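You operate a simulated robot arm through the tools that you are given. There is no shell and no other tool. Be economical: measure what you need, move in short steps, check, and stop when the job is done.

Carry out the task below with a simulated robot arm. There is one attempt and no reset: what you move stays moved.

TASK
Measure the sample's salt and slot its result card: GOOD from 8 %, else HOLD.
Fine: end with the probe arm up and the meter off.

The check looks at the end state, three seconds after you hand in, the way a careful person would. Anything else that was tipped, shoved, dropped, spilled or broken makes it a failure.

THE ROBOT
A 7-joint arm with a two-finger gripper, on a carriage that runs on a rail from [4, -483] to [-15, 1897] (x, y) and turns from -217 to 116 degrees about z. Base frame: it is fixed where the carriage stands at the start and does not move with it; the origin is on the floor, on the carriage's upright axis, x ahead of it, y to its left, z up; the surface under the hand at the start is at about z = 880. Lengths are in mm, angles in degrees, forces in N, time in s.
Its first joint turns from -149.0 to 149.0 degrees. Places, roughly: probe arm of the salt meter [800, -400, 1100]; result slot [700, -100, 900]; salt meter [800, -400, 900]; switch of the salt meter [800, -400, 1000]. Payload 2.45 kg.
Tool frame: the origin (TCP) lies between the finger pads and is the grasp point; the fingertips stand 26 mm ahead of it; z points along the fingers, y is the line along which they close. Largest opening 96 mm; the body of the gripper starts 69 mm behind the TCP.
Orientation is told as [roll, pitch, yaw] about the base's x, y, z axes, in that order, counted from this pose: with the fingers straight down and closing along the base's y, the tool's x points along the base's -x, its y along +y and its z along -z.

THE INTERFACE
- The arm moves only by the tool move_arm. Its argument "series" is a list of rows, each an object of numbers (a shift or turn left out is 0, a gripper value left out holds the last): "dx", "dy", "dz": the shift along the tool's x, y, z in units of 400 mm (1.0 is 400 mm); "ax", "ay", "az": the turn, a rotation vector about the tool's x, y, z in units of 120 degrees (1.0 is 120 degrees); "gripper": the opening in per cent of the stroke, from 0 (shut) to 100 (fully open). In form: [{"dx": .., "dy": .., "dz": .., "ax": .., "ay": .., "az": .., "gripper": ..}, ...]. A call has 1 to 10 rows; each row is the pose to reach, as a shift and turn from the pose commanded when the call began, along the tool's axes at that moment. A call with a number of a shift or a turn outside -1 to 1 is refused whole. Each row takes 0.2 s and may step no farther than 50 mm and 8.6 degrees from the row before; otherwise, or with a gripper value out of range, the whole call is refused. Where a pose cannot be reached the arm comes as near as it can. A force on the tool above 70 N (or 10 N above the force at the start of the call, whichever is more), or a blocked arm, ends the call early, and 0.2 s more pass. The fingers move at their own pace and stop on an object; they squeeze with about 20 N. The grip force told is the motor's: it shows also when the fingers shut on nothing. Time passes only in rows, and 0.2 s behind the last, so rows that repeat a pose let the fingers close. It gives the time, the measured TCP pose, the force on the tool (base axes), the opening and the grip force at its end, in the units of the frame above (readings bear some noise), with the torque about the TCP (base axes, N m) and any sound that the robot's microphone picked up, and new pictures: "pictures" is both (left out), scene, wrist or none.
- Cameras (640 x 400 px; columns grow to the right, rows downward): "scene" is now at [38.4, 142.2, 1686.1]; the picture's right is [-0.33, -0.94, 0.00], its down [-0.54, 0.19, -0.82] and it looks along [0.78, -0.27, -0.57] (base axes); focal length 291 px, centre (320, 200). "wrist" rides on the gripper at [82, 3, -98] in the tool frame; the picture's right is [-0.04, 1.00, 0.00], its down [-0.73, -0.03, -0.68] and it looks along [-0.68, -0.03, 0.73] (tool axes); focal length 256 px, centre (320, 200). There is no depth. A picture from a camera that has moved, and an enlarged one, comes with that camera's place and axes in the base frame and with its lens.
- move_column(by): slides the trunk up (or, below 0, down) by that many mm; the arm and the scene camera ride with it, the base frame stays. It gives what a move gives, with no picture.
- drive_base(legs): drives the robot by 1 to 6 legs, each [ahead, left, turn to the left] in mm, mm and degrees, along the robot's own axes; the way and the turn of a leg run together, so that a leg with both is an arc; at most 1500 mm and 180 degrees a leg. The arm and the cameras ride along, it lands a little off, and it stops where it bumps. It keeps to its track: a leg is cut to what the track allows. It gives what a move gives, and a new picture of the scene camera.
- head_to(pan, tilt): turns the head with the scene camera to pan (to the left, within 155 degrees either way) and tilt (down, from -29 to 69), counted from straight ahead of the robot. It gives what a move gives, and a new picture of the scene camera.
- inspect(camera, box): a new picture of the part [left, top, right, bottom] of that camera's present view, enlarged. It takes no simulated time.
- close_job(): hands the job in; it is judged then, once.

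Go step by step. Nothing tells you exact positions but the pictures and the camera data: compare them with the known pose of the tool, close in by small moves and look again before you grip or let go. The budget is 120 turns and 260 pictures, counting those below and the enlarged ones. Unless the task says otherwise, let go and move clear before handing in.

The tools are called after ">>>" as a command line: name --argument value ..., lists and objects as JSON in quotes. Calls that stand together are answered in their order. move_arm: Moves the arm, as the interface text tells. Its arguments: {"type":"object","properties":{"series":{"type":"array","items":{"type":"object","properties":{"dx":{"type":"number"},"dy":{"type":"number"},"dz":{"type":"number"},"ax":{"type":"number"},"ay":{"type":"number"},"az":{"type":"number"},"gripper":{"type":"number"}}}},"pictures":{"type":"string","enum":["both","scene","wrist","none"]}},"required":["series"]} The other tools are called the same way: move_column (by) slides the trunk up or down; drive_base (legs) drives the base; head_to (pan, tilt) turns the head that bears the scene camera; inspect (camera, box) takes an enlarged picture of a part of a camera's view; close_job () hands the job in.

At the start:

```text
clock: 0.0
eef_pos: [715.2, -195.2, 1000.0]
tcp_rot: [0.0, 0.0, -0.1]
contact_force: [-1.0, 0.6, 0.3]
torque: [0.01, 0.02, -0.02]
width: 96.1
grasp_force: 0.1
trunk travel left (down, up): [-675.0, 35.0]
robot x, y, heading: [2.2, 0.8, -0.3]
head pan, tilt: [-19.2, 34.9]
```

scene: 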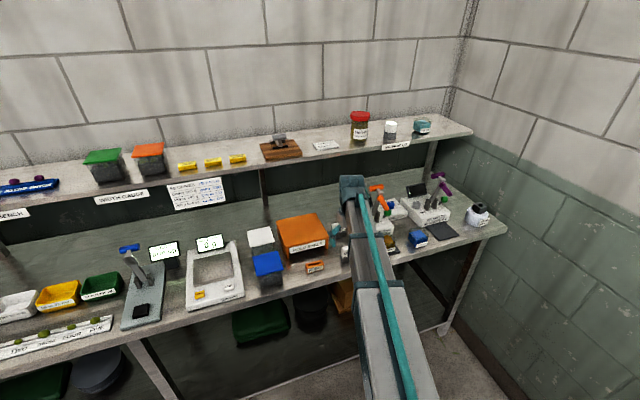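
wrist: 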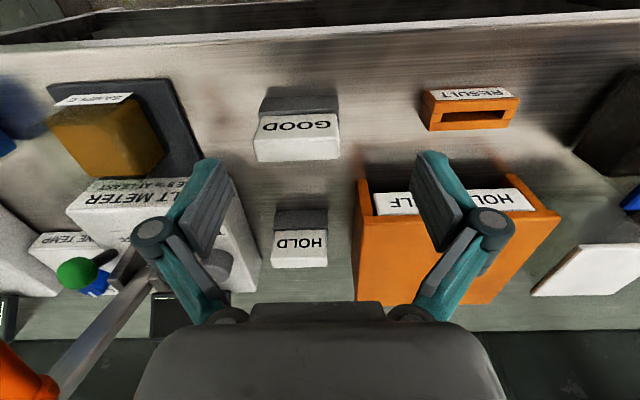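

I see a bench with the salt meter (bottom-left of the wrist view, which is upside down), the GOOD and HOLD cards, an orange result slot and a sample. I'll look closer before moving.

>>> inspect --camera "scene" --box '[320, 160, 500, 272]'

>>> inspect --camera "wrist" --box '[0, 60, 340, 400]'

>>> inspect --camera "scene" --box '[100, 160, 280, 272]'

```text
3.56 times, centred on (410, 216) of scene
camera zoom: at [38.4, 142.2, 1686.1], right [-0.33, -0.94, 0.0], down [-0.54, 0.19, -0.82], along [0.78, -0.27, -0.57], focal length 1035 px, centre (0, 143)
```

zoom: 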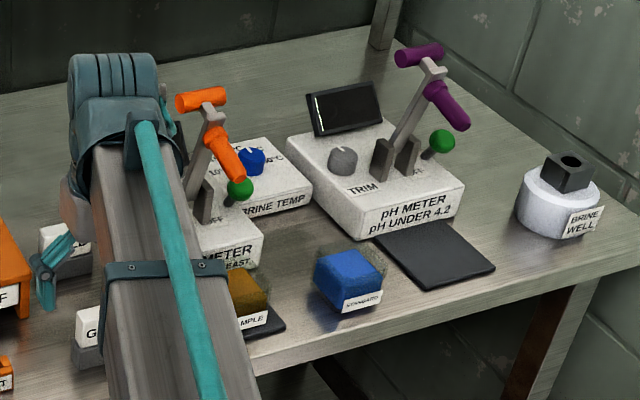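

```text
1.18 times, centred on (170, 230) of wrist
camera zoom: at [632.3, -192.1, 1098.3], right [0.04, 1.0, 0.0], down [0.73, -0.03, 0.68], along [0.68, -0.03, -0.73], focal length 301 px, centre (496, 165)
```

zoom: 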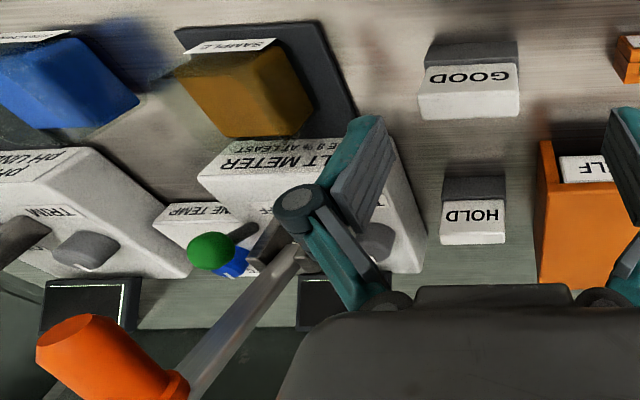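

```text
3.56 times, centred on (190, 216) of scene
camera zoom: at [38.4, 142.2, 1686.1], right [-0.33, -0.94, 0.0], down [-0.54, 0.19, -0.82], along [0.78, -0.27, -0.57], focal length 1035 px, centre (782, 143)
```

zoom: 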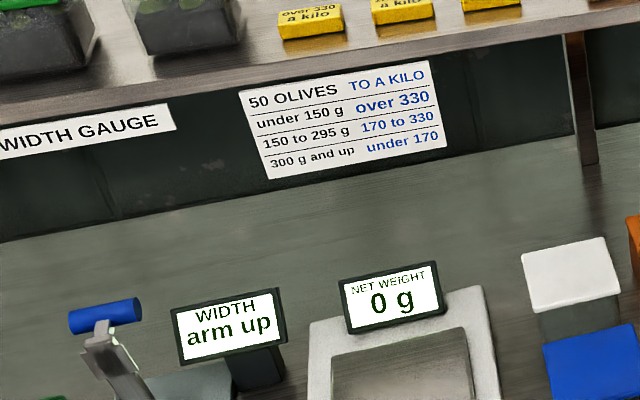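

The arm hides the meter from the scene camera. I'll lift it and swing it left, then look at the meter and labels.

>>> move_arm --series '[{"dz": -0.12}, {"dz": -0.24}, {"dz": -0.36}, {"dz": -0.36, "dy": 0.12}, {"dz": -0.36, "dy": 0.24}, {"dz": -0.36, "dy": 0.36}, {"dz": -0.36, "dy": 0.48}, {"dz": -0.36, "dy": 0.6}, {"dz": -0.36, "dy": 0.72}, {"dz": -0.36, "dy": 0.84}]' --pictures "scene"

>>> head_to --pan -32 --tilt 40

>>> inspect --camera "scene" --box '[220, 120, 420, 245]'

```text
clock: 2.2
eef_pos: [716.9, 144.6, 1142.7]
tcp_rot: [0.0, 0.1, -0.1]
contact_force: [-0.3, 1.1, 0.2]
torque: [-0.01, 0.02, 0.01]
width: 96.0
grasp_force: 0.0
trunk travel left (down, up): [-675.0, 35.0]
robot x, y, heading: [-1.6, -0.3, 0.0]
head pan, tilt: [-19.2, 34.9]
camera scene: at [38.4, 142.9, 1686.0], right [-0.33, -0.94, 0.0], down [-0.54, 0.19, -0.82], along [0.78, -0.27, -0.57], focal length 291 px, centre (320, 200)
```

scene: 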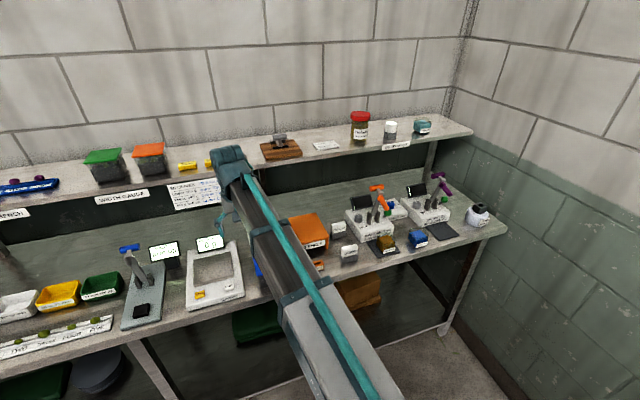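

```text
clock: 3.0
eef_pos: [717.2, 143.7, 1143.1]
tcp_rot: [0.0, 0.0, 0.0]
contact_force: [0.6, -0.4, -0.7]
torque: [-0.02, -0.01, 0.01]
width: 96.0
grasp_force: 0.0
trunk travel left (down, up): [-675.0, 35.0]
robot x, y, heading: [3.8, 0.2, -0.2]
head pan, tilt: [-32.0, 40.0]
camera scene: at [27.3, 126.1, 1678.3], right [-0.53, -0.85, 0.0], down [-0.55, 0.34, -0.77], along [0.65, -0.41, -0.64], focal length 291 px, centre (320, 200)
```

scene: 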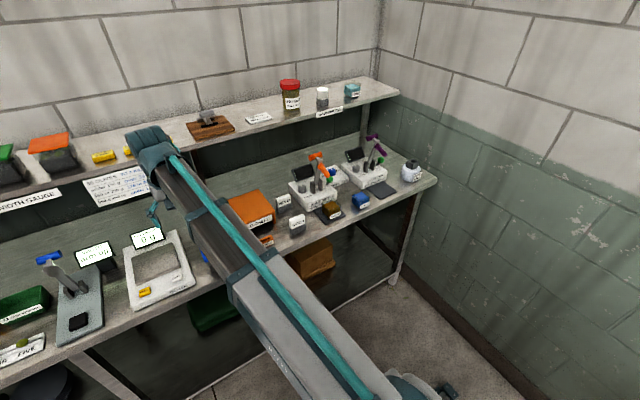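

```text
3.20 times, centred on (320, 182) of scene
camera zoom: at [27.3, 126.1, 1678.3], right [-0.53, -0.85, 0.0], down [-0.55, 0.34, -0.77], along [0.65, -0.41, -0.64], focal length 932 px, centre (320, 256)
```

zoom: 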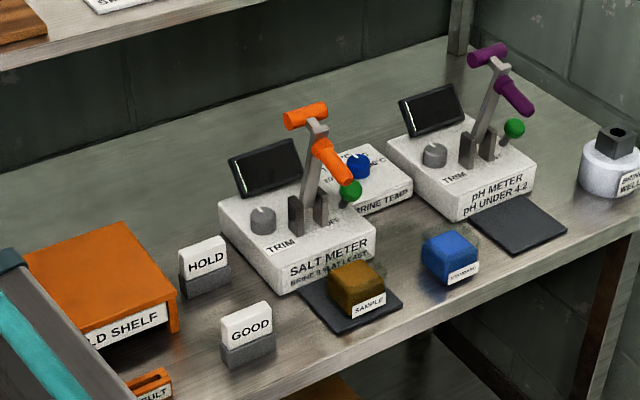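

Sample already sits on the salt meter's pad. I'll zoom onto every label: the meter, the temp box, the standard, the shelf notes.

>>> inspect --camera "scene" --box '[285, 145, 355, 189]'

>>> inspect --camera "scene" --box '[305, 180, 385, 230]'

>>> inspect --camera "scene" --box '[240, 75, 370, 156]'

>>> inspect --camera "scene" --box '[320, 160, 440, 235]'

```text
9.09 times, centred on (320, 167) of scene
camera zoom: at [27.3, 126.1, 1678.3], right [-0.53, -0.85, 0.0], down [-0.55, 0.34, -0.77], along [0.65, -0.41, -0.64], focal length 2646 px, centre (320, 500)
```

zoom: 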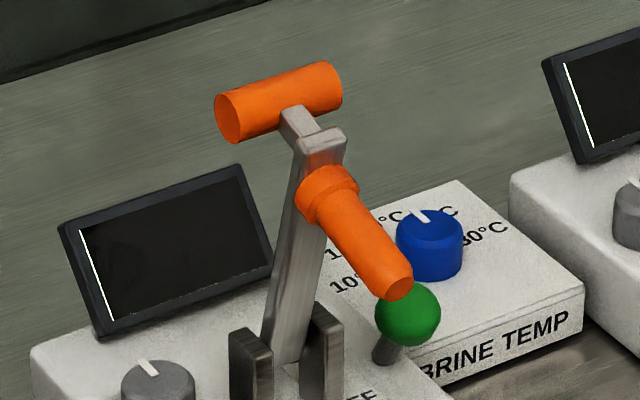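

```text
8.00 times, centred on (345, 205) of scene
camera zoom: at [27.3, 126.1, 1678.3], right [-0.53, -0.85, 0.0], down [-0.55, 0.34, -0.77], along [0.65, -0.41, -0.64], focal length 2329 px, centre (120, 160)
```

zoom: 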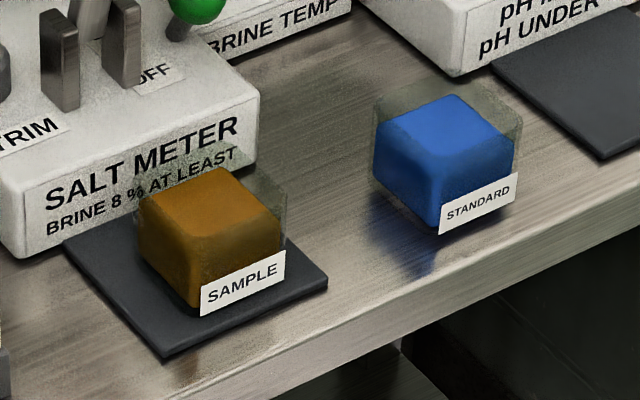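

```text
4.92 times, centred on (305, 116) of scene
camera zoom: at [27.3, 126.1, 1678.3], right [-0.53, -0.85, 0.0], down [-0.55, 0.34, -0.77], along [0.65, -0.41, -0.64], focal length 1433 px, centre (394, 616)
```

zoom: 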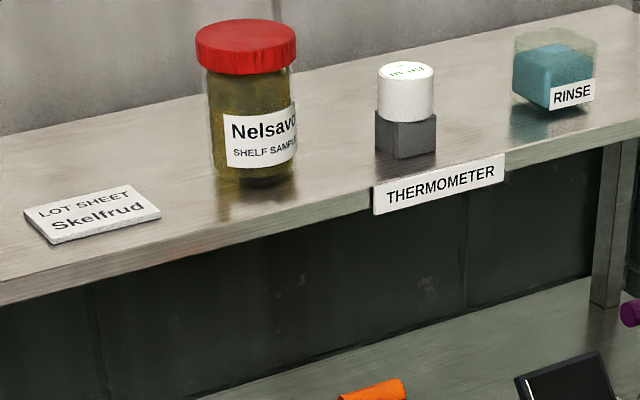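

```text
5.33 times, centred on (380, 198) of scene
camera zoom: at [27.3, 126.1, 1678.3], right [-0.53, -0.85, 0.0], down [-0.55, 0.34, -0.77], along [0.65, -0.41, -0.64], focal length 1552 px, centre (0, 213)
```

zoom: 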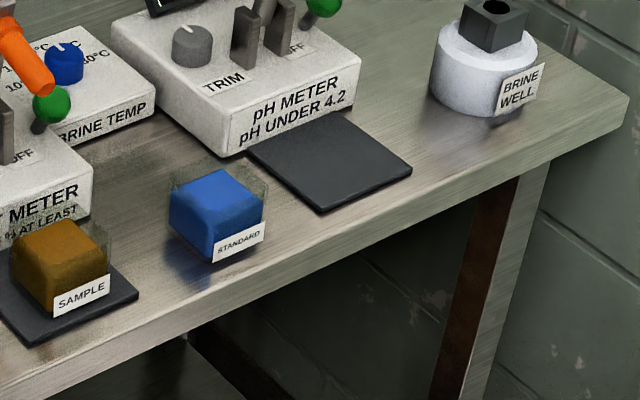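

The salt meter has a probe arm (orange bar), a green switch, a TRIM knob and a nearby BRINE TEMP dial; a thermometer and a brine well are around. I'll drive along the rail so the meter is comfortably in reach.

>>> drive_base --legs '[[0, -330, 0]]'

>>> head_to --pan -22 --tilt 42

>>> inspect --camera "scene" --box '[220, 90, 460, 240]'

>>> inspect --camera "wrist" --box '[0, 0, 640, 400]'

```text
clock: 5.1
eef_pos: [720.4, -185.7, 1142.3]
tcp_rot: [0.0, 0.0, -0.3]
contact_force: [-0.6, 0.9, 0.4]
torque: [-0.02, 0.0, 0.01]
width: 96.0
grasp_force: 0.1
trunk travel left (down, up): [-675.0, 35.0]
robot x, y, heading: [1.9, -326.6, -0.6]
head pan, tilt: [-32.0, 40.0]
camera scene: at [30.1, -201.9, 1678.4], right [-0.53, -0.85, 0.0], down [-0.54, 0.34, -0.77], along [0.65, -0.41, -0.64], focal length 291 px, centre (320, 200)
```

scene: 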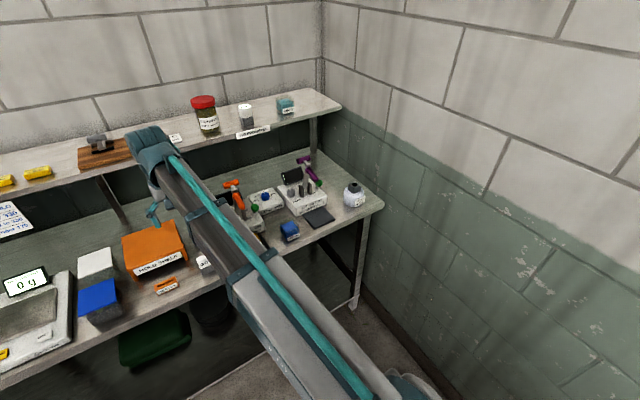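

```text
clock: 5.8
eef_pos: [720.7, -187.0, 1143.3]
tcp_rot: [0.0, 0.0, -0.2]
contact_force: [-0.3, -0.1, -0.5]
torque: [0.01, -0.03, -0.04]
width: 96.1
grasp_force: 0.1
trunk travel left (down, up): [-675.0, 35.0]
robot x, y, heading: [3.8, -330.7, -0.3]
head pan, tilt: [-22.0, 42.0]
camera scene: at [35.6, -187.5, 1675.4], right [-0.38, -0.93, 0.0], down [-0.62, 0.25, -0.74], along [0.69, -0.28, -0.67], focal length 291 px, centre (320, 200)
```

scene: 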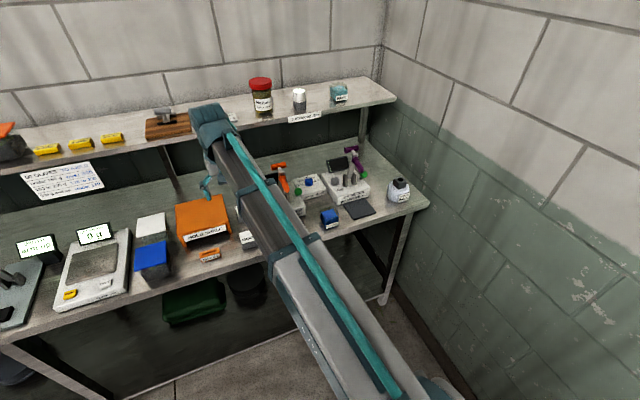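

```text
2.67 times, centred on (340, 165) of scene
camera zoom: at [35.6, -187.5, 1675.4], right [-0.38, -0.93, 0.0], down [-0.62, 0.25, -0.74], along [0.69, -0.28, -0.67], focal length 776 px, centre (267, 293)
```

zoom: 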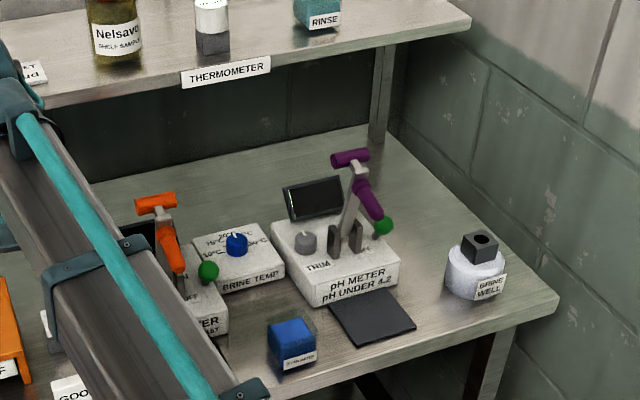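

```text
1.00 times, centred on (320, 200) of wrist (not enlarged: the box is as wide or as high as the picture)
camera zoom: at [637.6, -182.6, 1241.5], right [0.04, 1.0, 0.0], down [0.73, -0.03, 0.68], along [0.68, -0.03, -0.73], focal length 256 px, centre (320, 200)
```

zoom: 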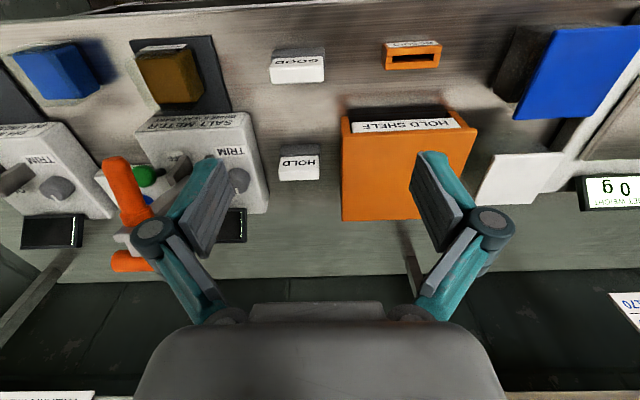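

I'll take the wrist camera in front of the meter for a close look at its panel and the dial.

>>> move_arm --series '[{"dx": 0.1}, {"dx": 0.2}, {"dx": 0.3}, {"dx": 0.3, "dy": -0.12}, {"dx": 0.3, "dy": -0.24}, {"dx": 0.3, "dy": -0.36}, {"dx": 0.3, "dy": -0.48}, {"dx": 0.3, "dy": -0.6}]' --pictures "both"

>>> inspect --camera "wrist" --box '[160, 60, 400, 300]'

```text
clock: 7.6
eef_pos: [598.1, -426.3, 1144.9]
tcp_rot: [0.1, 0.0, -0.2]
contact_force: [-0.2, 0.7, -0.4]
torque: [0.01, 0.01, -0.01]
width: 96.0
grasp_force: 0.1
trunk travel left (down, up): [-675.0, 35.0]
robot x, y, heading: [4.3, -329.4, -0.4]
head pan, tilt: [-22.0, 42.0]
camera scene: at [35.5, -188.1, 1675.4], right [-0.38, -0.93, 0.0], down [-0.62, 0.25, -0.74], along [0.69, -0.28, -0.67], focal length 291 px, centre (320, 200)
camera wrist: at [515.9, -423.6, 1243.0], right [0.04, 1.0, 0.0], down [0.73, -0.03, 0.68], along [0.68, -0.03, -0.73], focal length 256 px, centre (320, 200)
```

scene: 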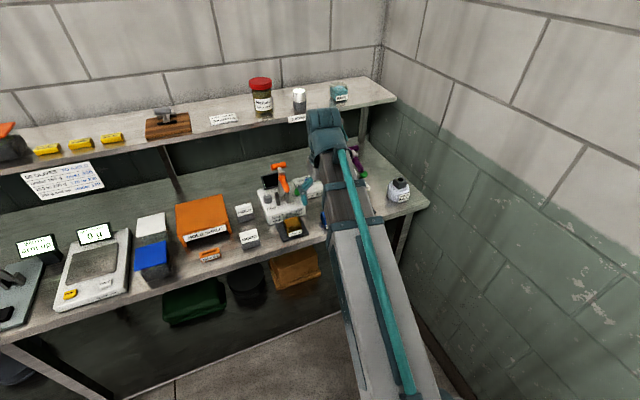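
wrist: 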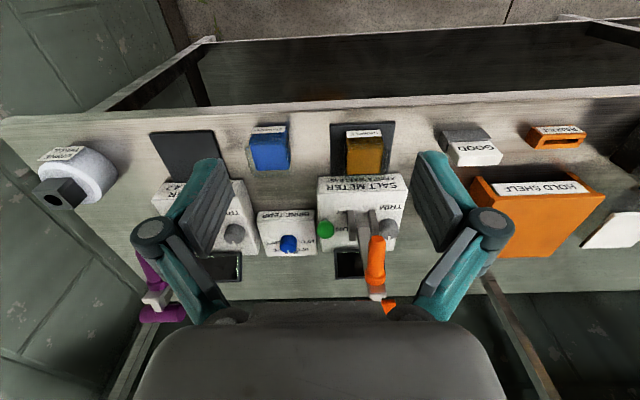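

```text
1.67 times, centred on (280, 180) of wrist
camera zoom: at [515.9, -423.6, 1243.0], right [0.04, 1.0, 0.0], down [0.73, -0.03, 0.68], along [0.68, -0.03, -0.73], focal length 427 px, centre (387, 233)
```

zoom: 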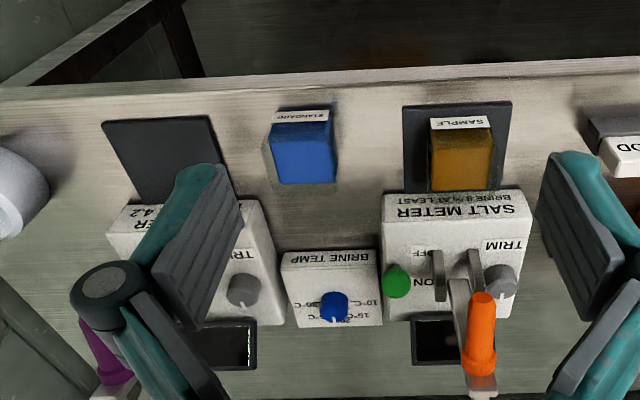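

>>> inspect --camera "wrist" --box '[300, 160, 420, 300]'

>>> inspect --camera "wrist" --box '[250, 200, 330, 260]'

>>> inspect --camera "scene" --box '[250, 145, 330, 200]'

>>> inspect --camera "wrist" --box '[240, 110, 400, 180]'

```text
2.86 times, centred on (360, 230) of wrist
camera zoom: at [515.9, -423.6, 1243.0], right [0.04, 1.0, 0.0], down [0.73, -0.03, 0.68], along [0.68, -0.03, -0.73], focal length 731 px, centre (206, 114)
```

zoom: 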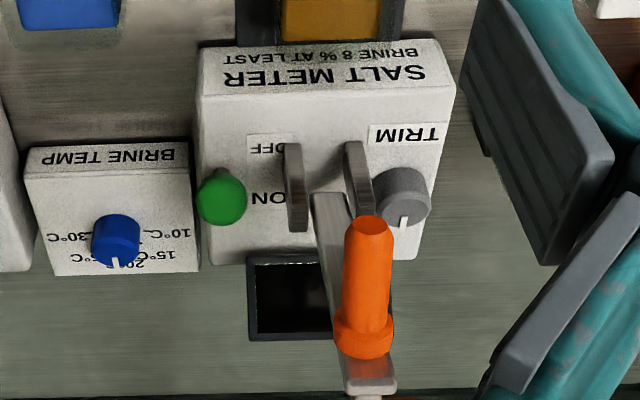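

```text
6.67 times, centred on (290, 230) of wrist
camera zoom: at [515.9, -423.6, 1243.0], right [0.04, 1.0, 0.0], down [0.73, -0.03, 0.68], along [0.68, -0.03, -0.73], focal length 1707 px, centre (520, 0)
```

zoom: 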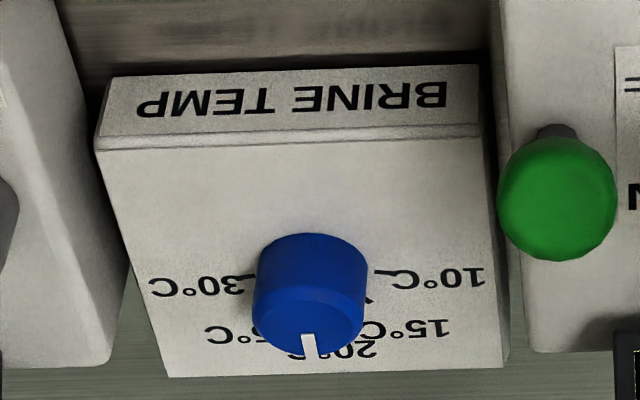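

```text
7.27 times, centred on (290, 172) of scene
camera zoom: at [35.5, -188.1, 1675.4], right [-0.38, -0.93, 0.0], down [-0.62, 0.25, -0.74], along [0.69, -0.28, -0.67], focal length 2117 px, centre (538, 400)
```

zoom: 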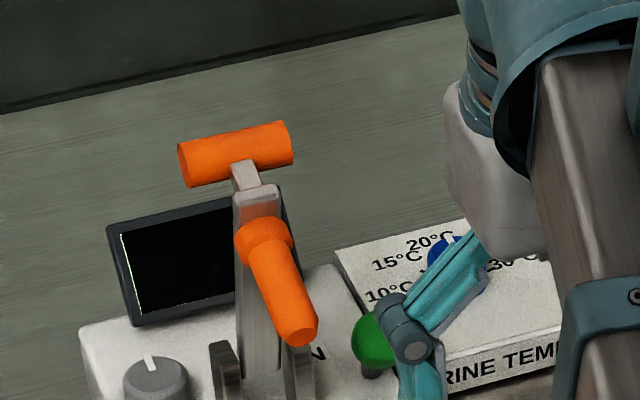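

```text
4.00 times, centred on (320, 145) of wrist
camera zoom: at [515.9, -423.6, 1243.0], right [0.04, 1.0, 0.0], down [0.73, -0.03, 0.68], along [0.68, -0.03, -0.73], focal length 1024 px, centre (320, 420)
```

zoom: 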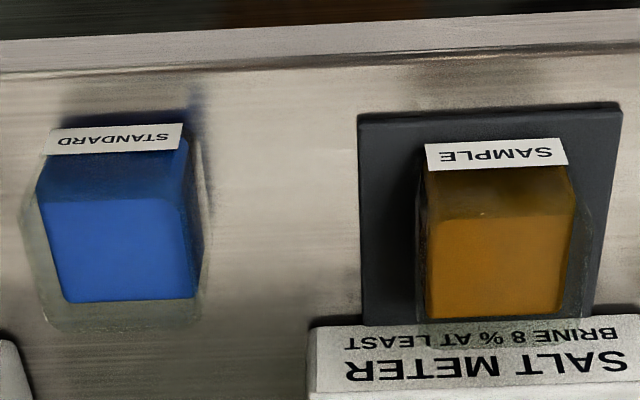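

The dial stands at 20 °C and the switch at OFF (ON lies to the back). I'll shut the fingers and turn the gripper 90° so that it fits beside the probe arm, getting a side view.

>>> move_arm --series '[{"az": -0.07, "gripper": 0}, {"az": -0.14}, {"az": -0.21}, {"az": -0.28}, {"az": -0.35}, {"az": -0.42}, {"az": -0.49}, {"az": -0.56}, {"az": -0.63}, {"az": -0.69}]' --pictures "none"

>>> move_arm --series '[{"az": -0.06}, {"az": -0.06, "dy": -0.12}, {"az": -0.06, "dy": -0.24}, {"az": -0.06, "dy": -0.36}]' --pictures "both"

```text
clock: 9.8
eef_pos: [598.5, -426.0, 1143.5]
tcp_rot: [0.0, 0.0, 82.7]
contact_force: [0.7, -0.1, 0.0]
torque: [-0.02, 0.03, 0.0]
width: 0.1
grasp_force: 20.2
trunk travel left (down, up): [-675.0, 35.0]
robot x, y, heading: [0.3, -322.6, -0.1]
head pan, tilt: [-22.0, 42.0]
```

```text
clock: 10.8
eef_pos: [743.2, -442.7, 1141.5]
tcp_rot: [-0.1, 0.0, 89.9]
contact_force: [1.0, 0.0, -0.3]
torque: [0.0, -0.03, 0.02]
width: 0.0
grasp_force: 20.2
trunk travel left (down, up): [-675.0, 35.0]
robot x, y, heading: [2.0, -323.7, -0.2]
head pan, tilt: [-22.0, 42.0]
camera scene: at [36.2, -187.6, 1675.4], right [-0.38, -0.93, 0.0], down [-0.62, 0.25, -0.74], along [0.69, -0.28, -0.67], focal length 291 px, centre (320, 200)
camera wrist: at [740.0, -525.1, 1240.3], right [-1.0, 0.04, 0.0], down [0.03, 0.73, 0.68], along [0.03, 0.68, -0.73], focal length 256 px, centre (320, 200)
```

scene: 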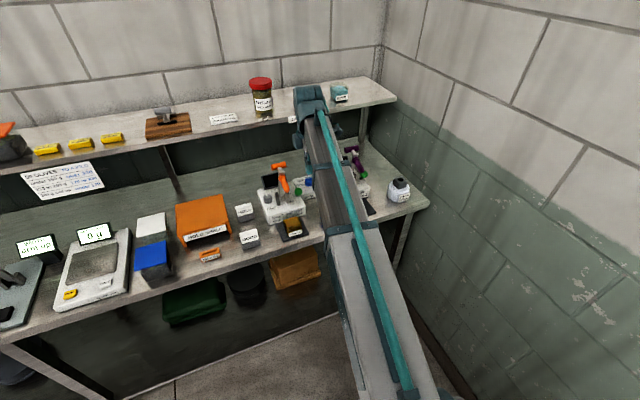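
wrist: 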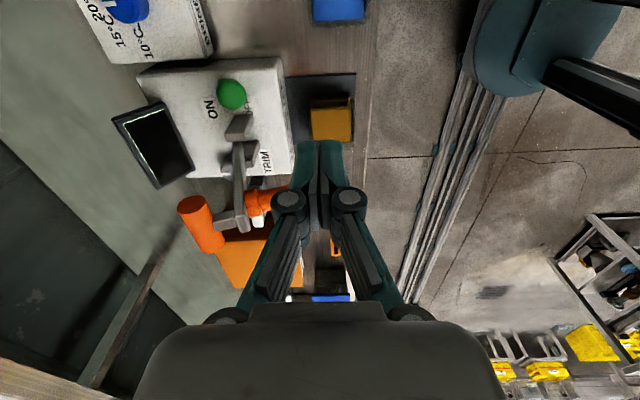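

>>> inspect --camera "wrist" --box '[120, 40, 320, 260]'

>>> inspect --camera "scene" --box '[250, 145, 330, 240]'

```text
1.82 times, centred on (220, 150) of wrist
camera zoom: at [740.0, -525.1, 1240.3], right [-1.0, 0.04, 0.0], down [0.03, 0.73, 0.68], along [0.03, 0.68, -0.73], focal length 465 px, centre (502, 291)
```

zoom: 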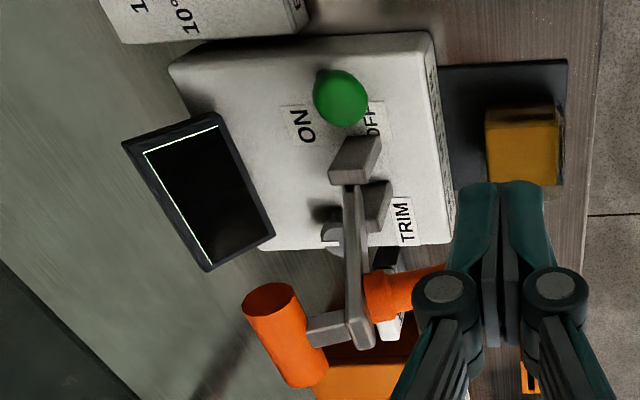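

```text
4.21 times, centred on (290, 192) of scene
camera zoom: at [36.2, -187.6, 1675.4], right [-0.38, -0.93, 0.0], down [-0.62, 0.25, -0.74], along [0.69, -0.28, -0.67], focal length 1226 px, centre (446, 232)
```

zoom: 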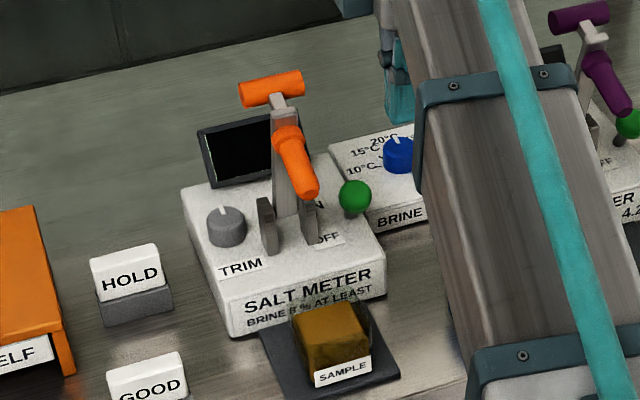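

The ball of the switch is at about [838, -429, 968]. I'll come down in front of it with shut fingers.

>>> move_arm --series '[{"dx": -0.034, "dy": -0.1}, {"dx": -0.034, "dy": -0.1, "dz": 0.12}, {"dx": -0.034, "dy": -0.1, "dz": 0.24}, {"dx": -0.034, "dy": -0.1, "dz": 0.34}, {"dx": -0.034, "dy": -0.1, "dz": 0.39}]' --pictures "both"

>>> inspect --camera "wrist" --box '[160, 0, 400, 240]'

```text
clock: 12.0
eef_pos: [780.5, -431.0, 984.5]
tcp_rot: [0.0, 0.0, 89.8]
contact_force: [0.3, 0.5, -0.5]
torque: [0.0, 0.01, 0.0]
width: 0.0
grasp_force: 20.2
trunk travel left (down, up): [-675.0, 35.0]
robot x, y, heading: [-0.0, -329.7, -0.1]
head pan, tilt: [-22.0, 42.0]
camera scene: at [35.6, -187.5, 1675.4], right [-0.38, -0.93, 0.0], down [-0.62, 0.25, -0.74], along [0.69, -0.28, -0.67], focal length 291 px, centre (320, 200)
camera wrist: at [776.5, -513.3, 1083.3], right [-1.0, 0.04, 0.0], down [0.03, 0.73, 0.68], along [0.03, 0.68, -0.73], focal length 256 px, centre (320, 200)
```

scene: 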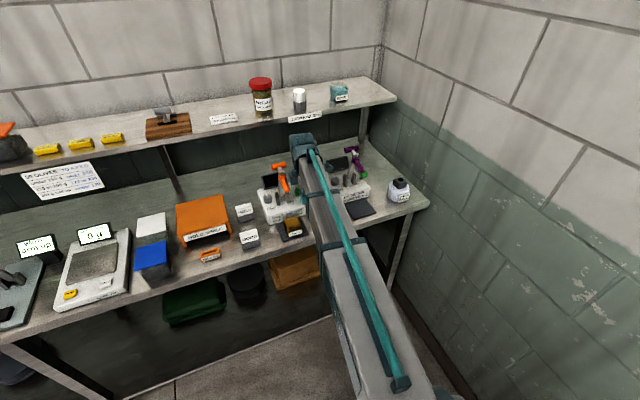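
wrist: 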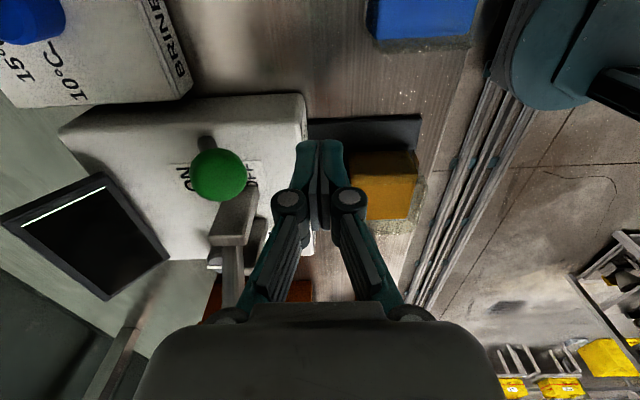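

```text
1.67 times, centred on (280, 120) of wrist
camera zoom: at [776.5, -513.3, 1083.3], right [-1.0, 0.04, 0.0], down [0.03, 0.73, 0.68], along [0.03, 0.68, -0.73], focal length 427 px, centre (387, 333)
```

zoom: 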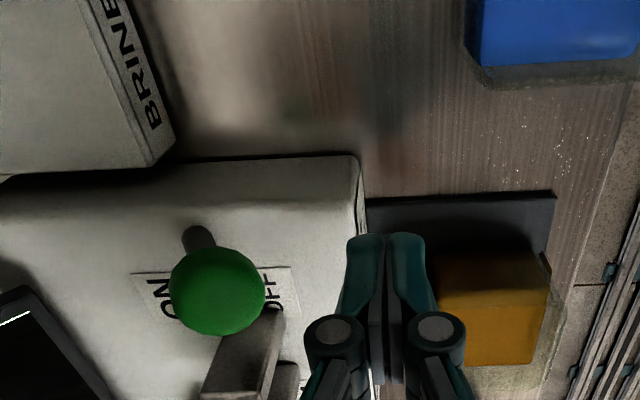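

The ball leans toward the robot (OFF). I'll push it backward (+x) gently.

>>> move_arm --series '[{"dy": -0.05}, {"dy": -0.08}, {"dy": -0.1}, {"dy": -0.12}, {"dy": -0.14}, {"dy": -0.155}]' --pictures "wrist"

>>> inspect --camera "scene" --box '[250, 145, 350, 240]'

```text
clock: 13.2
eef_pos: [819.3, -431.5, 988.2]
tcp_rot: [0.9, 0.0, 90.3]
contact_force: [-23.7, 0.3, 6.0]
torque: [0.19, -2.48, 0.98]
width: 0.2
grasp_force: 20.0
trunk travel left (down, up): [-675.0, 35.0]
robot x, y, heading: [4.2, -329.6, -0.2]
head pan, tilt: [-22.0, 42.0]
stopped in row 5: the force on the tool passed its limit at 80 N (the readings are from after the stop); the commanded pose is now the measured one
camera wrist: at [817.2, -512.1, 1086.6], right [-1.0, 0.04, 0.01], down [0.04, 0.73, 0.68], along [0.01, 0.68, -0.73], focal length 256 px, centre (320, 200)
```

wrist: 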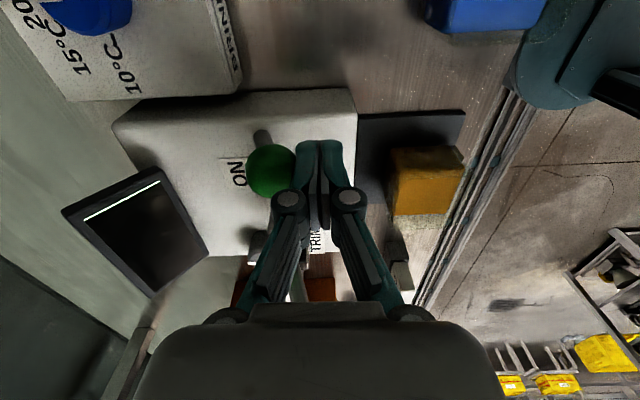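

```text
4.21 times, centred on (300, 192) of scene
camera zoom: at [31.9, -187.2, 1676.0], right [-0.38, -0.93, 0.0], down [-0.62, 0.25, -0.74], along [0.69, -0.28, -0.67], focal length 1226 px, centre (404, 232)
```

zoom: 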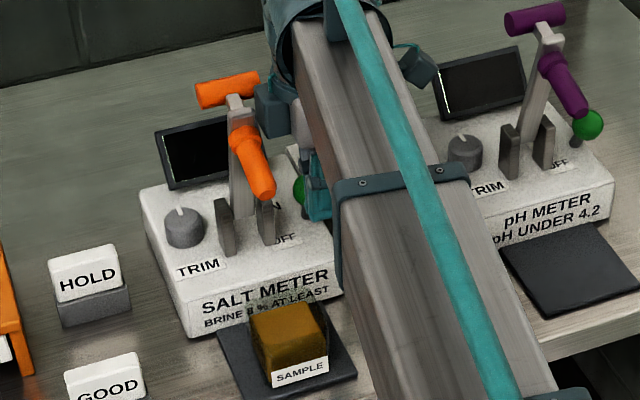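

The stop came from the hand (about 105 mm above the TCP) touching the end of the probe arm's crossbar, not the switch. I'll back off, lean the hand 26° away from the probe arm (toward -y), and try again.

>>> move_arm --series '[{"dy": 0.06}, {"dy": 0.12}, {"dy": 0.12, "ay": -0.07}, {"dy": 0.12, "ay": -0.14}, {"dy": 0.12, "ay": -0.215}]' --pictures "wrist"

>>> inspect --camera "scene" --box '[250, 145, 350, 240]'

```text
refused: row 5 steps farther than a row can; nothing moved
```

```text
4.21 times, centred on (300, 192) of scene
camera zoom: at [31.9, -187.2, 1676.0], right [-0.38, -0.93, 0.0], down [-0.62, 0.25, -0.74], along [0.69, -0.28, -0.67], focal length 1226 px, centre (404, 232)
```

zoom: 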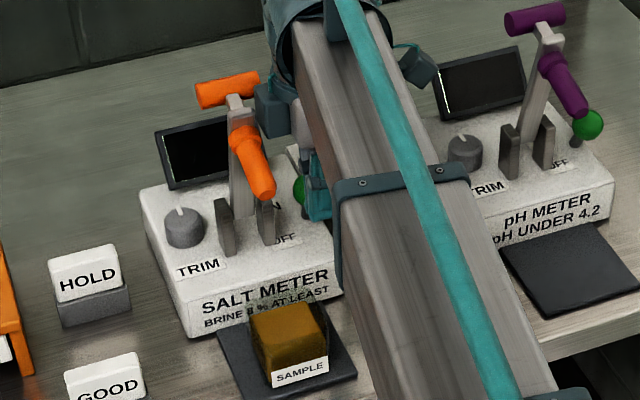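

>>> move_arm --series '[{"dy": 0.06}, {"dy": 0.12}, {"dy": 0.12, "ay": -0.07}, {"dy": 0.12, "ay": -0.14}, {"dy": 0.12, "ay": -0.21}]' --pictures "wrist"

>>> inspect --camera "scene" --box '[250, 145, 350, 240]'

```text
clock: 14.4
eef_pos: [776.3, -432.1, 987.2]
tcp_rot: [0.9, -25.3, 89.9]
contact_force: [-0.1, -0.1, 0.8]
torque: [0.0, -0.01, -0.03]
width: 0.1
grasp_force: 20.1
trunk travel left (down, up): [-675.0, 35.0]
robot x, y, heading: [2.7, -324.8, -0.5]
head pan, tilt: [-22.0, 42.0]
camera wrist: at [773.0, -548.1, 1040.7], right [-1.0, 0.03, 0.03], down [0.04, 0.37, 0.93], along [0.02, 0.93, -0.37], focal length 256 px, centre (320, 200)
```

wrist: 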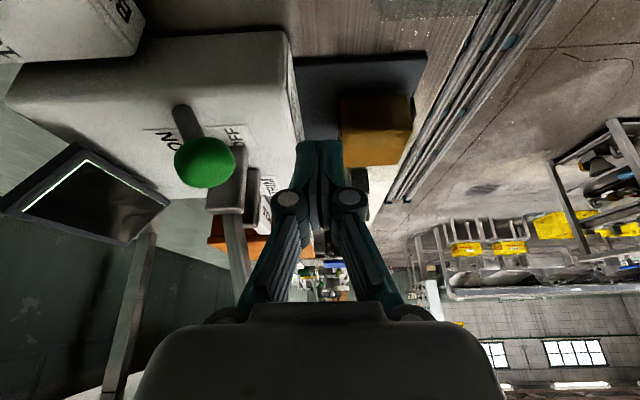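

```text
4.21 times, centred on (300, 192) of scene
camera zoom: at [35.7, -187.7, 1675.4], right [-0.38, -0.93, 0.0], down [-0.62, 0.25, -0.74], along [0.69, -0.28, -0.67], focal length 1226 px, centre (404, 232)
```

zoom: 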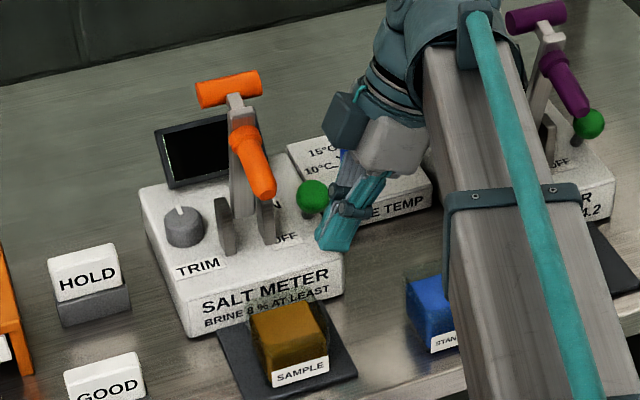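

Clear of the crossbar now, and the ball is still at [838, -428, 968]. Pushing it back again.

>>> move_arm --series '[{"dy": -0.04}, {"dy": -0.08}, {"dy": -0.1}, {"dy": -0.12}, {"dy": -0.14}, {"dy": -0.155}, {"dy": -0.17}]' --pictures "wrist"

>>> inspect --camera "scene" --box '[250, 145, 350, 240]'

```text
clock: 16.0
eef_pos: [844.7, -429.6, 985.0]
tcp_rot: [0.8, -25.2, 89.8]
contact_force: [-0.1, -0.6, 0.0]
torque: [-0.01, 0.02, 0.04]
width: 0.1
grasp_force: 20.2
trunk travel left (down, up): [-675.0, 35.0]
robot x, y, heading: [1.7, -327.1, -0.2]
head pan, tilt: [-22.0, 42.0]
camera wrist: at [841.5, -545.8, 1039.7], right [-1.0, 0.03, 0.03], down [0.04, 0.38, 0.93], along [0.02, 0.93, -0.38], focal length 256 px, centre (320, 200)
```

wrist: 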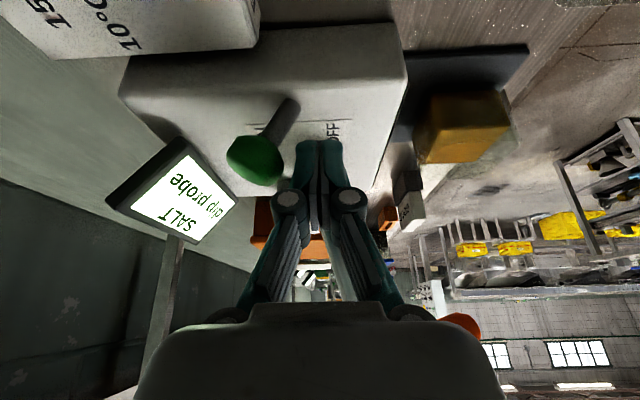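

```text
4.21 times, centred on (300, 192) of scene
camera zoom: at [35.8, -187.4, 1675.4], right [-0.38, -0.93, 0.0], down [-0.62, 0.25, -0.74], along [0.69, -0.28, -0.67], focal length 1226 px, centre (404, 232)
```

zoom: 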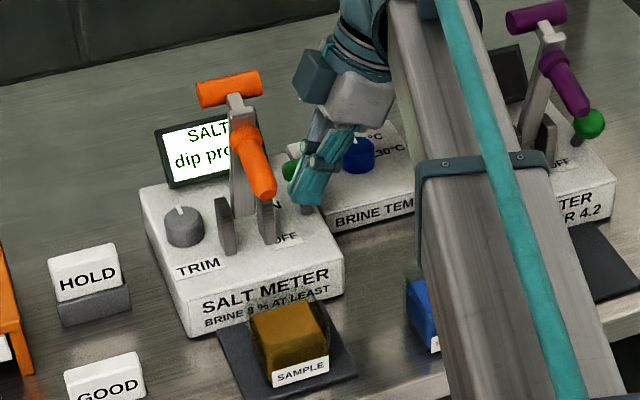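

The meter is on and says "dip probe". I'll back off and use the side view to measure the probe arm's geometry.

>>> move_arm --series '[{"dy": 0.08}, {"dy": 0.16}, {"dy": 0.24}, {"dy": 0.24, "dx": -0.042, "dz": -0.09}, {"dy": 0.24, "dx": -0.0845, "dz": -0.181}]' --pictures "wrist"

>>> inspect --camera "scene" --box '[250, 145, 350, 240]'

>>> inspect --camera "wrist" --box '[100, 100, 300, 300]'

```text
clock: 17.2
eef_pos: [752.5, -430.6, 1066.9]
tcp_rot: [0.9, -25.1, 89.8]
contact_force: [-0.5, 0.7, -0.7]
torque: [-0.02, -0.01, 0.01]
width: 0.1
grasp_force: 20.0
trunk travel left (down, up): [-675.0, 35.0]
robot x, y, heading: [4.4, -325.9, -0.1]
head pan, tilt: [-22.0, 42.0]
camera wrist: at [748.6, -545.5, 1120.8], right [-1.0, 0.03, 0.03], down [0.04, 0.38, 0.93], along [0.02, 0.93, -0.38], focal length 256 px, centre (320, 200)
```

wrist: 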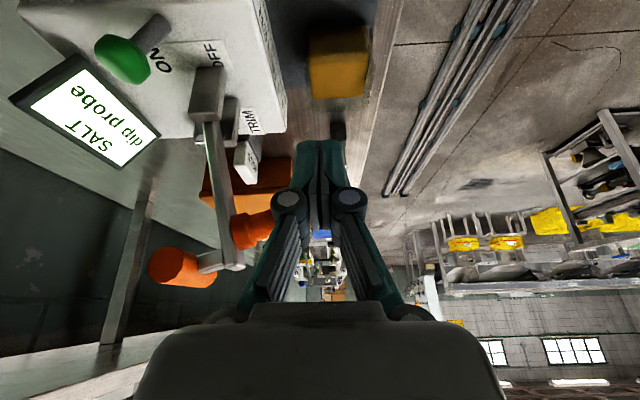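

```text
4.21 times, centred on (300, 192) of scene
camera zoom: at [35.5, -187.3, 1675.3], right [-0.38, -0.93, 0.0], down [-0.62, 0.25, -0.74], along [0.69, -0.28, -0.67], focal length 1226 px, centre (404, 232)
```

zoom: 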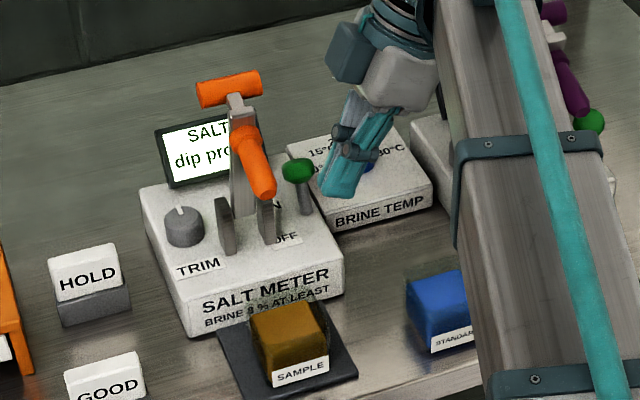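

```text
2.00 times, centred on (200, 200) of wrist
camera zoom: at [748.6, -545.5, 1120.8], right [-1.0, 0.03, 0.03], down [0.04, 0.38, 0.93], along [0.02, 0.93, -0.38], focal length 512 px, centre (560, 200)
```

zoom: 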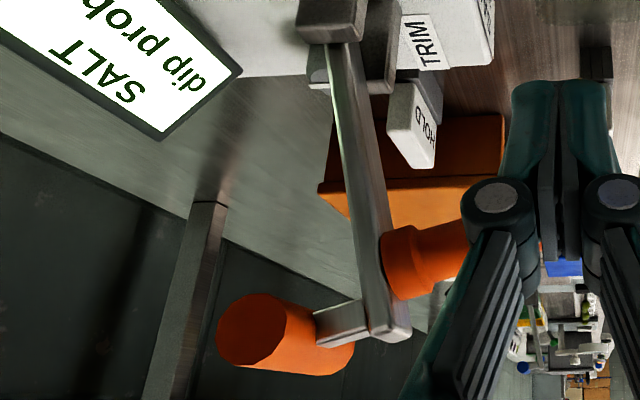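

The side view shows the arm pivots near [846, 960] (x, z), with the crossbar at about [838, -370, 1098], ends at y -400 and -341. I'll untilt, rise and come over the near end of the bar with a small opening.

>>> move_arm --series '[{"dx": -0.04, "dz": -0.085}, {"dx": -0.08, "dz": -0.17}, {"dx": -0.125, "dz": -0.26}, {"dx": -0.125, "dz": -0.26, "ay": 0.07, "gripper": 42}, {"dx": -0.125, "dz": -0.26, "ay": 0.14}, {"dx": -0.125, "dz": -0.26, "ay": 0.21}]' --pictures "none"

>>> move_arm --series '[{"dx": -0.09}, {"dx": -0.09, "dy": -0.11}, {"dx": -0.09, "dy": -0.2125}]' --pictures "both"

>>> inspect --camera "scene" --box '[250, 125, 350, 220]'

```text
clock: 18.6
eef_pos: [751.3, -429.7, 1182.1]
tcp_rot: [0.8, 0.2, 90.1]
contact_force: [0.6, -1.2, 0.0]
torque: [0.01, -0.01, 0.01]
width: 40.4
grasp_force: 0.0
trunk travel left (down, up): [-675.0, 35.0]
robot x, y, heading: [5.9, -326.6, -0.3]
head pan, tilt: [-22.0, 42.0]
```

```text
clock: 19.4
eef_pos: [836.6, -394.6, 1180.4]
tcp_rot: [0.7, 0.1, 90.0]
contact_force: [-0.8, -0.1, -0.4]
torque: [0.0, 0.02, 0.0]
width: 40.2
grasp_force: 0.0
trunk travel left (down, up): [-675.0, 35.0]
robot x, y, heading: [3.1, -328.4, -0.3]
head pan, tilt: [-22.0, 42.0]
camera scene: at [36.2, -187.5, 1675.4], right [-0.38, -0.93, 0.0], down [-0.62, 0.25, -0.74], along [0.69, -0.28, -0.67], focal length 291 px, centre (320, 200)
camera wrist: at [834.9, -475.5, 1277.9], right [-1.0, 0.04, 0.01], down [0.04, 0.73, 0.68], along [0.01, 0.68, -0.74], focal length 256 px, centre (320, 200)
```

scene: 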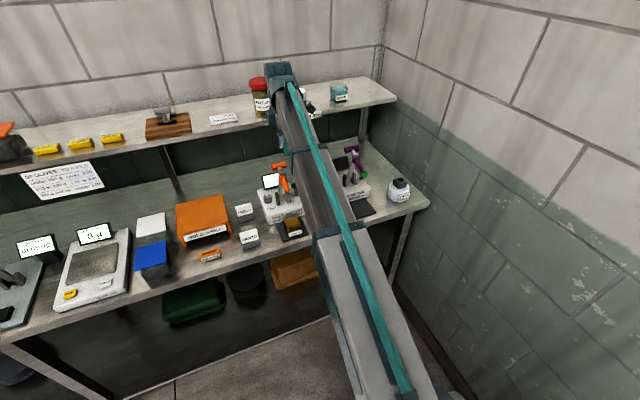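
wrist: 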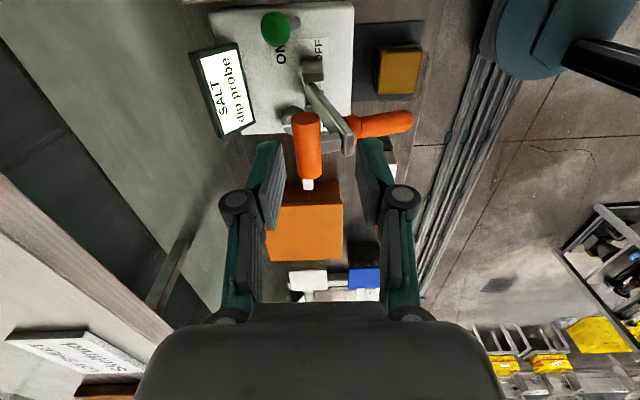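

```text
4.21 times, centred on (300, 172) of scene
camera zoom: at [36.2, -187.5, 1675.4], right [-0.38, -0.93, 0.0], down [-0.62, 0.25, -0.74], along [0.69, -0.28, -0.67], focal length 1226 px, centre (404, 316)
```

zoom: 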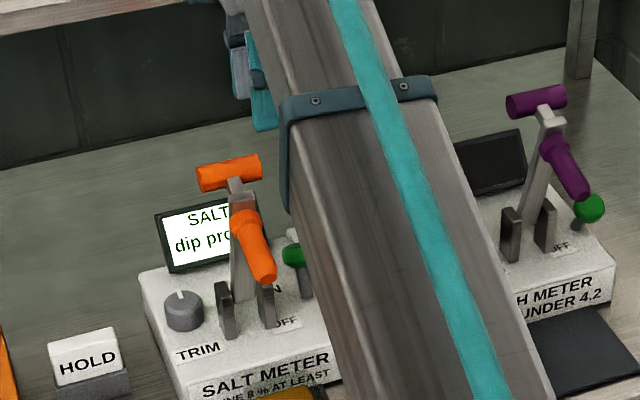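

>>> move_arm --series '[{"dx": -0.02, "dy": -0.023}, {"dx": -0.02, "dy": -0.023, "dz": 0.08}, {"dx": -0.02, "dy": -0.023, "dz": 0.13}]' --pictures "wrist"

>>> inspect --camera "wrist" --box '[200, 40, 440, 280]'

>>> inspect --camera "scene" --box '[250, 125, 350, 220]'

```text
clock: 20.2
eef_pos: [844.5, -385.7, 1129.1]
tcp_rot: [0.8, 0.2, 90.2]
contact_force: [-0.2, -0.6, 0.5]
torque: [0.0, 0.02, -0.01]
width: 40.1
grasp_force: 0.0
trunk travel left (down, up): [-675.0, 35.0]
robot x, y, heading: [3.1, -328.6, 0.1]
head pan, tilt: [-22.0, 42.0]
camera wrist: at [841.8, -467.4, 1227.9], right [-1.0, 0.04, 0.01], down [0.04, 0.73, 0.68], along [0.02, 0.68, -0.74], focal length 256 px, centre (320, 200)
```

wrist: 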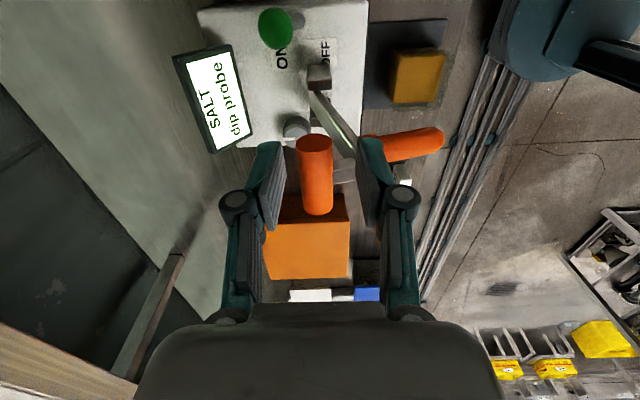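

```text
1.67 times, centred on (320, 160) of wrist
camera zoom: at [841.8, -467.4, 1227.9], right [-1.0, 0.04, 0.01], down [0.04, 0.73, 0.68], along [0.02, 0.68, -0.74], focal length 427 px, centre (320, 267)
```

zoom: 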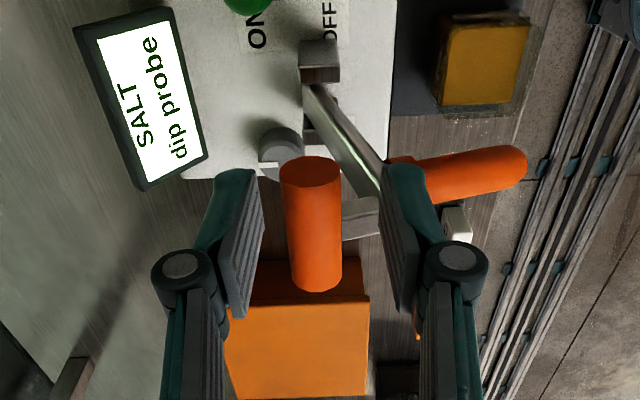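

```text
4.21 times, centred on (300, 172) of scene
camera zoom: at [35.7, -187.4, 1675.4], right [-0.38, -0.93, 0.0], down [-0.62, 0.25, -0.74], along [0.69, -0.28, -0.67], focal length 1226 px, centre (404, 316)
```

zoom: 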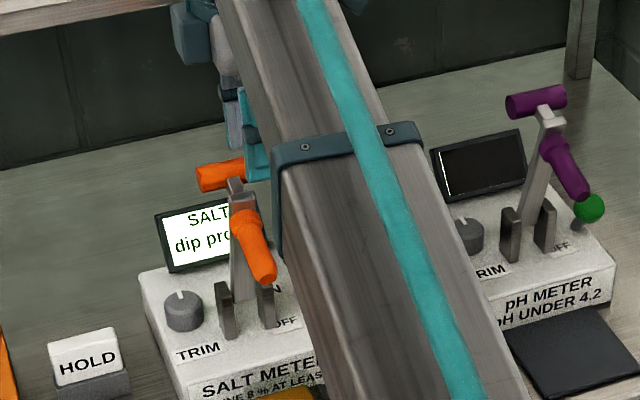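

The stub joining bar and arm (y -381..-362) blocks a pinch here. I'll instead shut the fingers, go behind the bar and pull it forward.

>>> move_arm --series '[{"dz": -0.05, "gripper": 0}, {"dz": -0.1}, {"dz": -0.1, "dy": -0.09, "dx": -0.05}, {"dz": -0.1, "dy": -0.09, "dx": -0.05}, {"dz": -0.02, "dy": -0.09, "dx": -0.05}, {"dz": 0.035, "dy": -0.09, "dx": -0.05}]' --pictures "wrist"

>>> inspect --camera "scene" --box '[250, 125, 350, 220]'

```text
clock: 21.6
eef_pos: [879.5, -365.7, 1114.4]
tcp_rot: [0.9, 0.2, 90.1]
contact_force: [0.6, 0.0, 0.0]
torque: [0.03, 0.01, 0.0]
width: 0.1
grasp_force: 20.3
trunk travel left (down, up): [-675.0, 35.0]
robot x, y, heading: [4.1, -326.4, -0.3]
head pan, tilt: [-22.0, 42.0]
camera wrist: at [877.4, -447.3, 1212.7], right [-1.0, 0.04, 0.01], down [0.04, 0.73, 0.68], along [0.02, 0.68, -0.74], focal length 256 px, centre (320, 200)
```

wrist: 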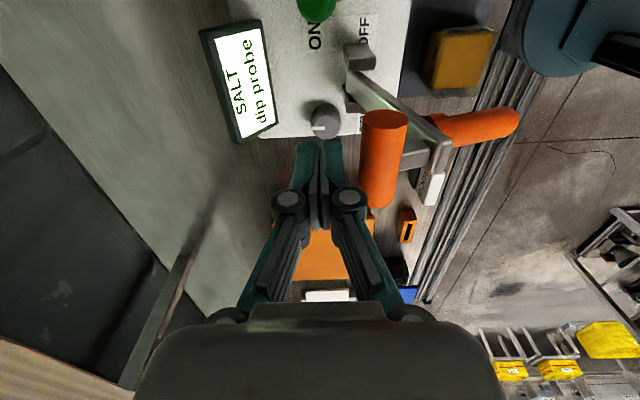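

```text
4.21 times, centred on (300, 172) of scene
camera zoom: at [36.0, -187.3, 1675.4], right [-0.38, -0.93, 0.0], down [-0.62, 0.25, -0.74], along [0.69, -0.28, -0.67], focal length 1226 px, centre (404, 316)
```

zoom: 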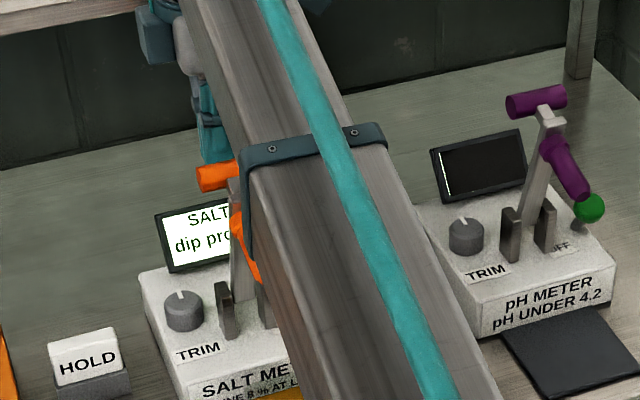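

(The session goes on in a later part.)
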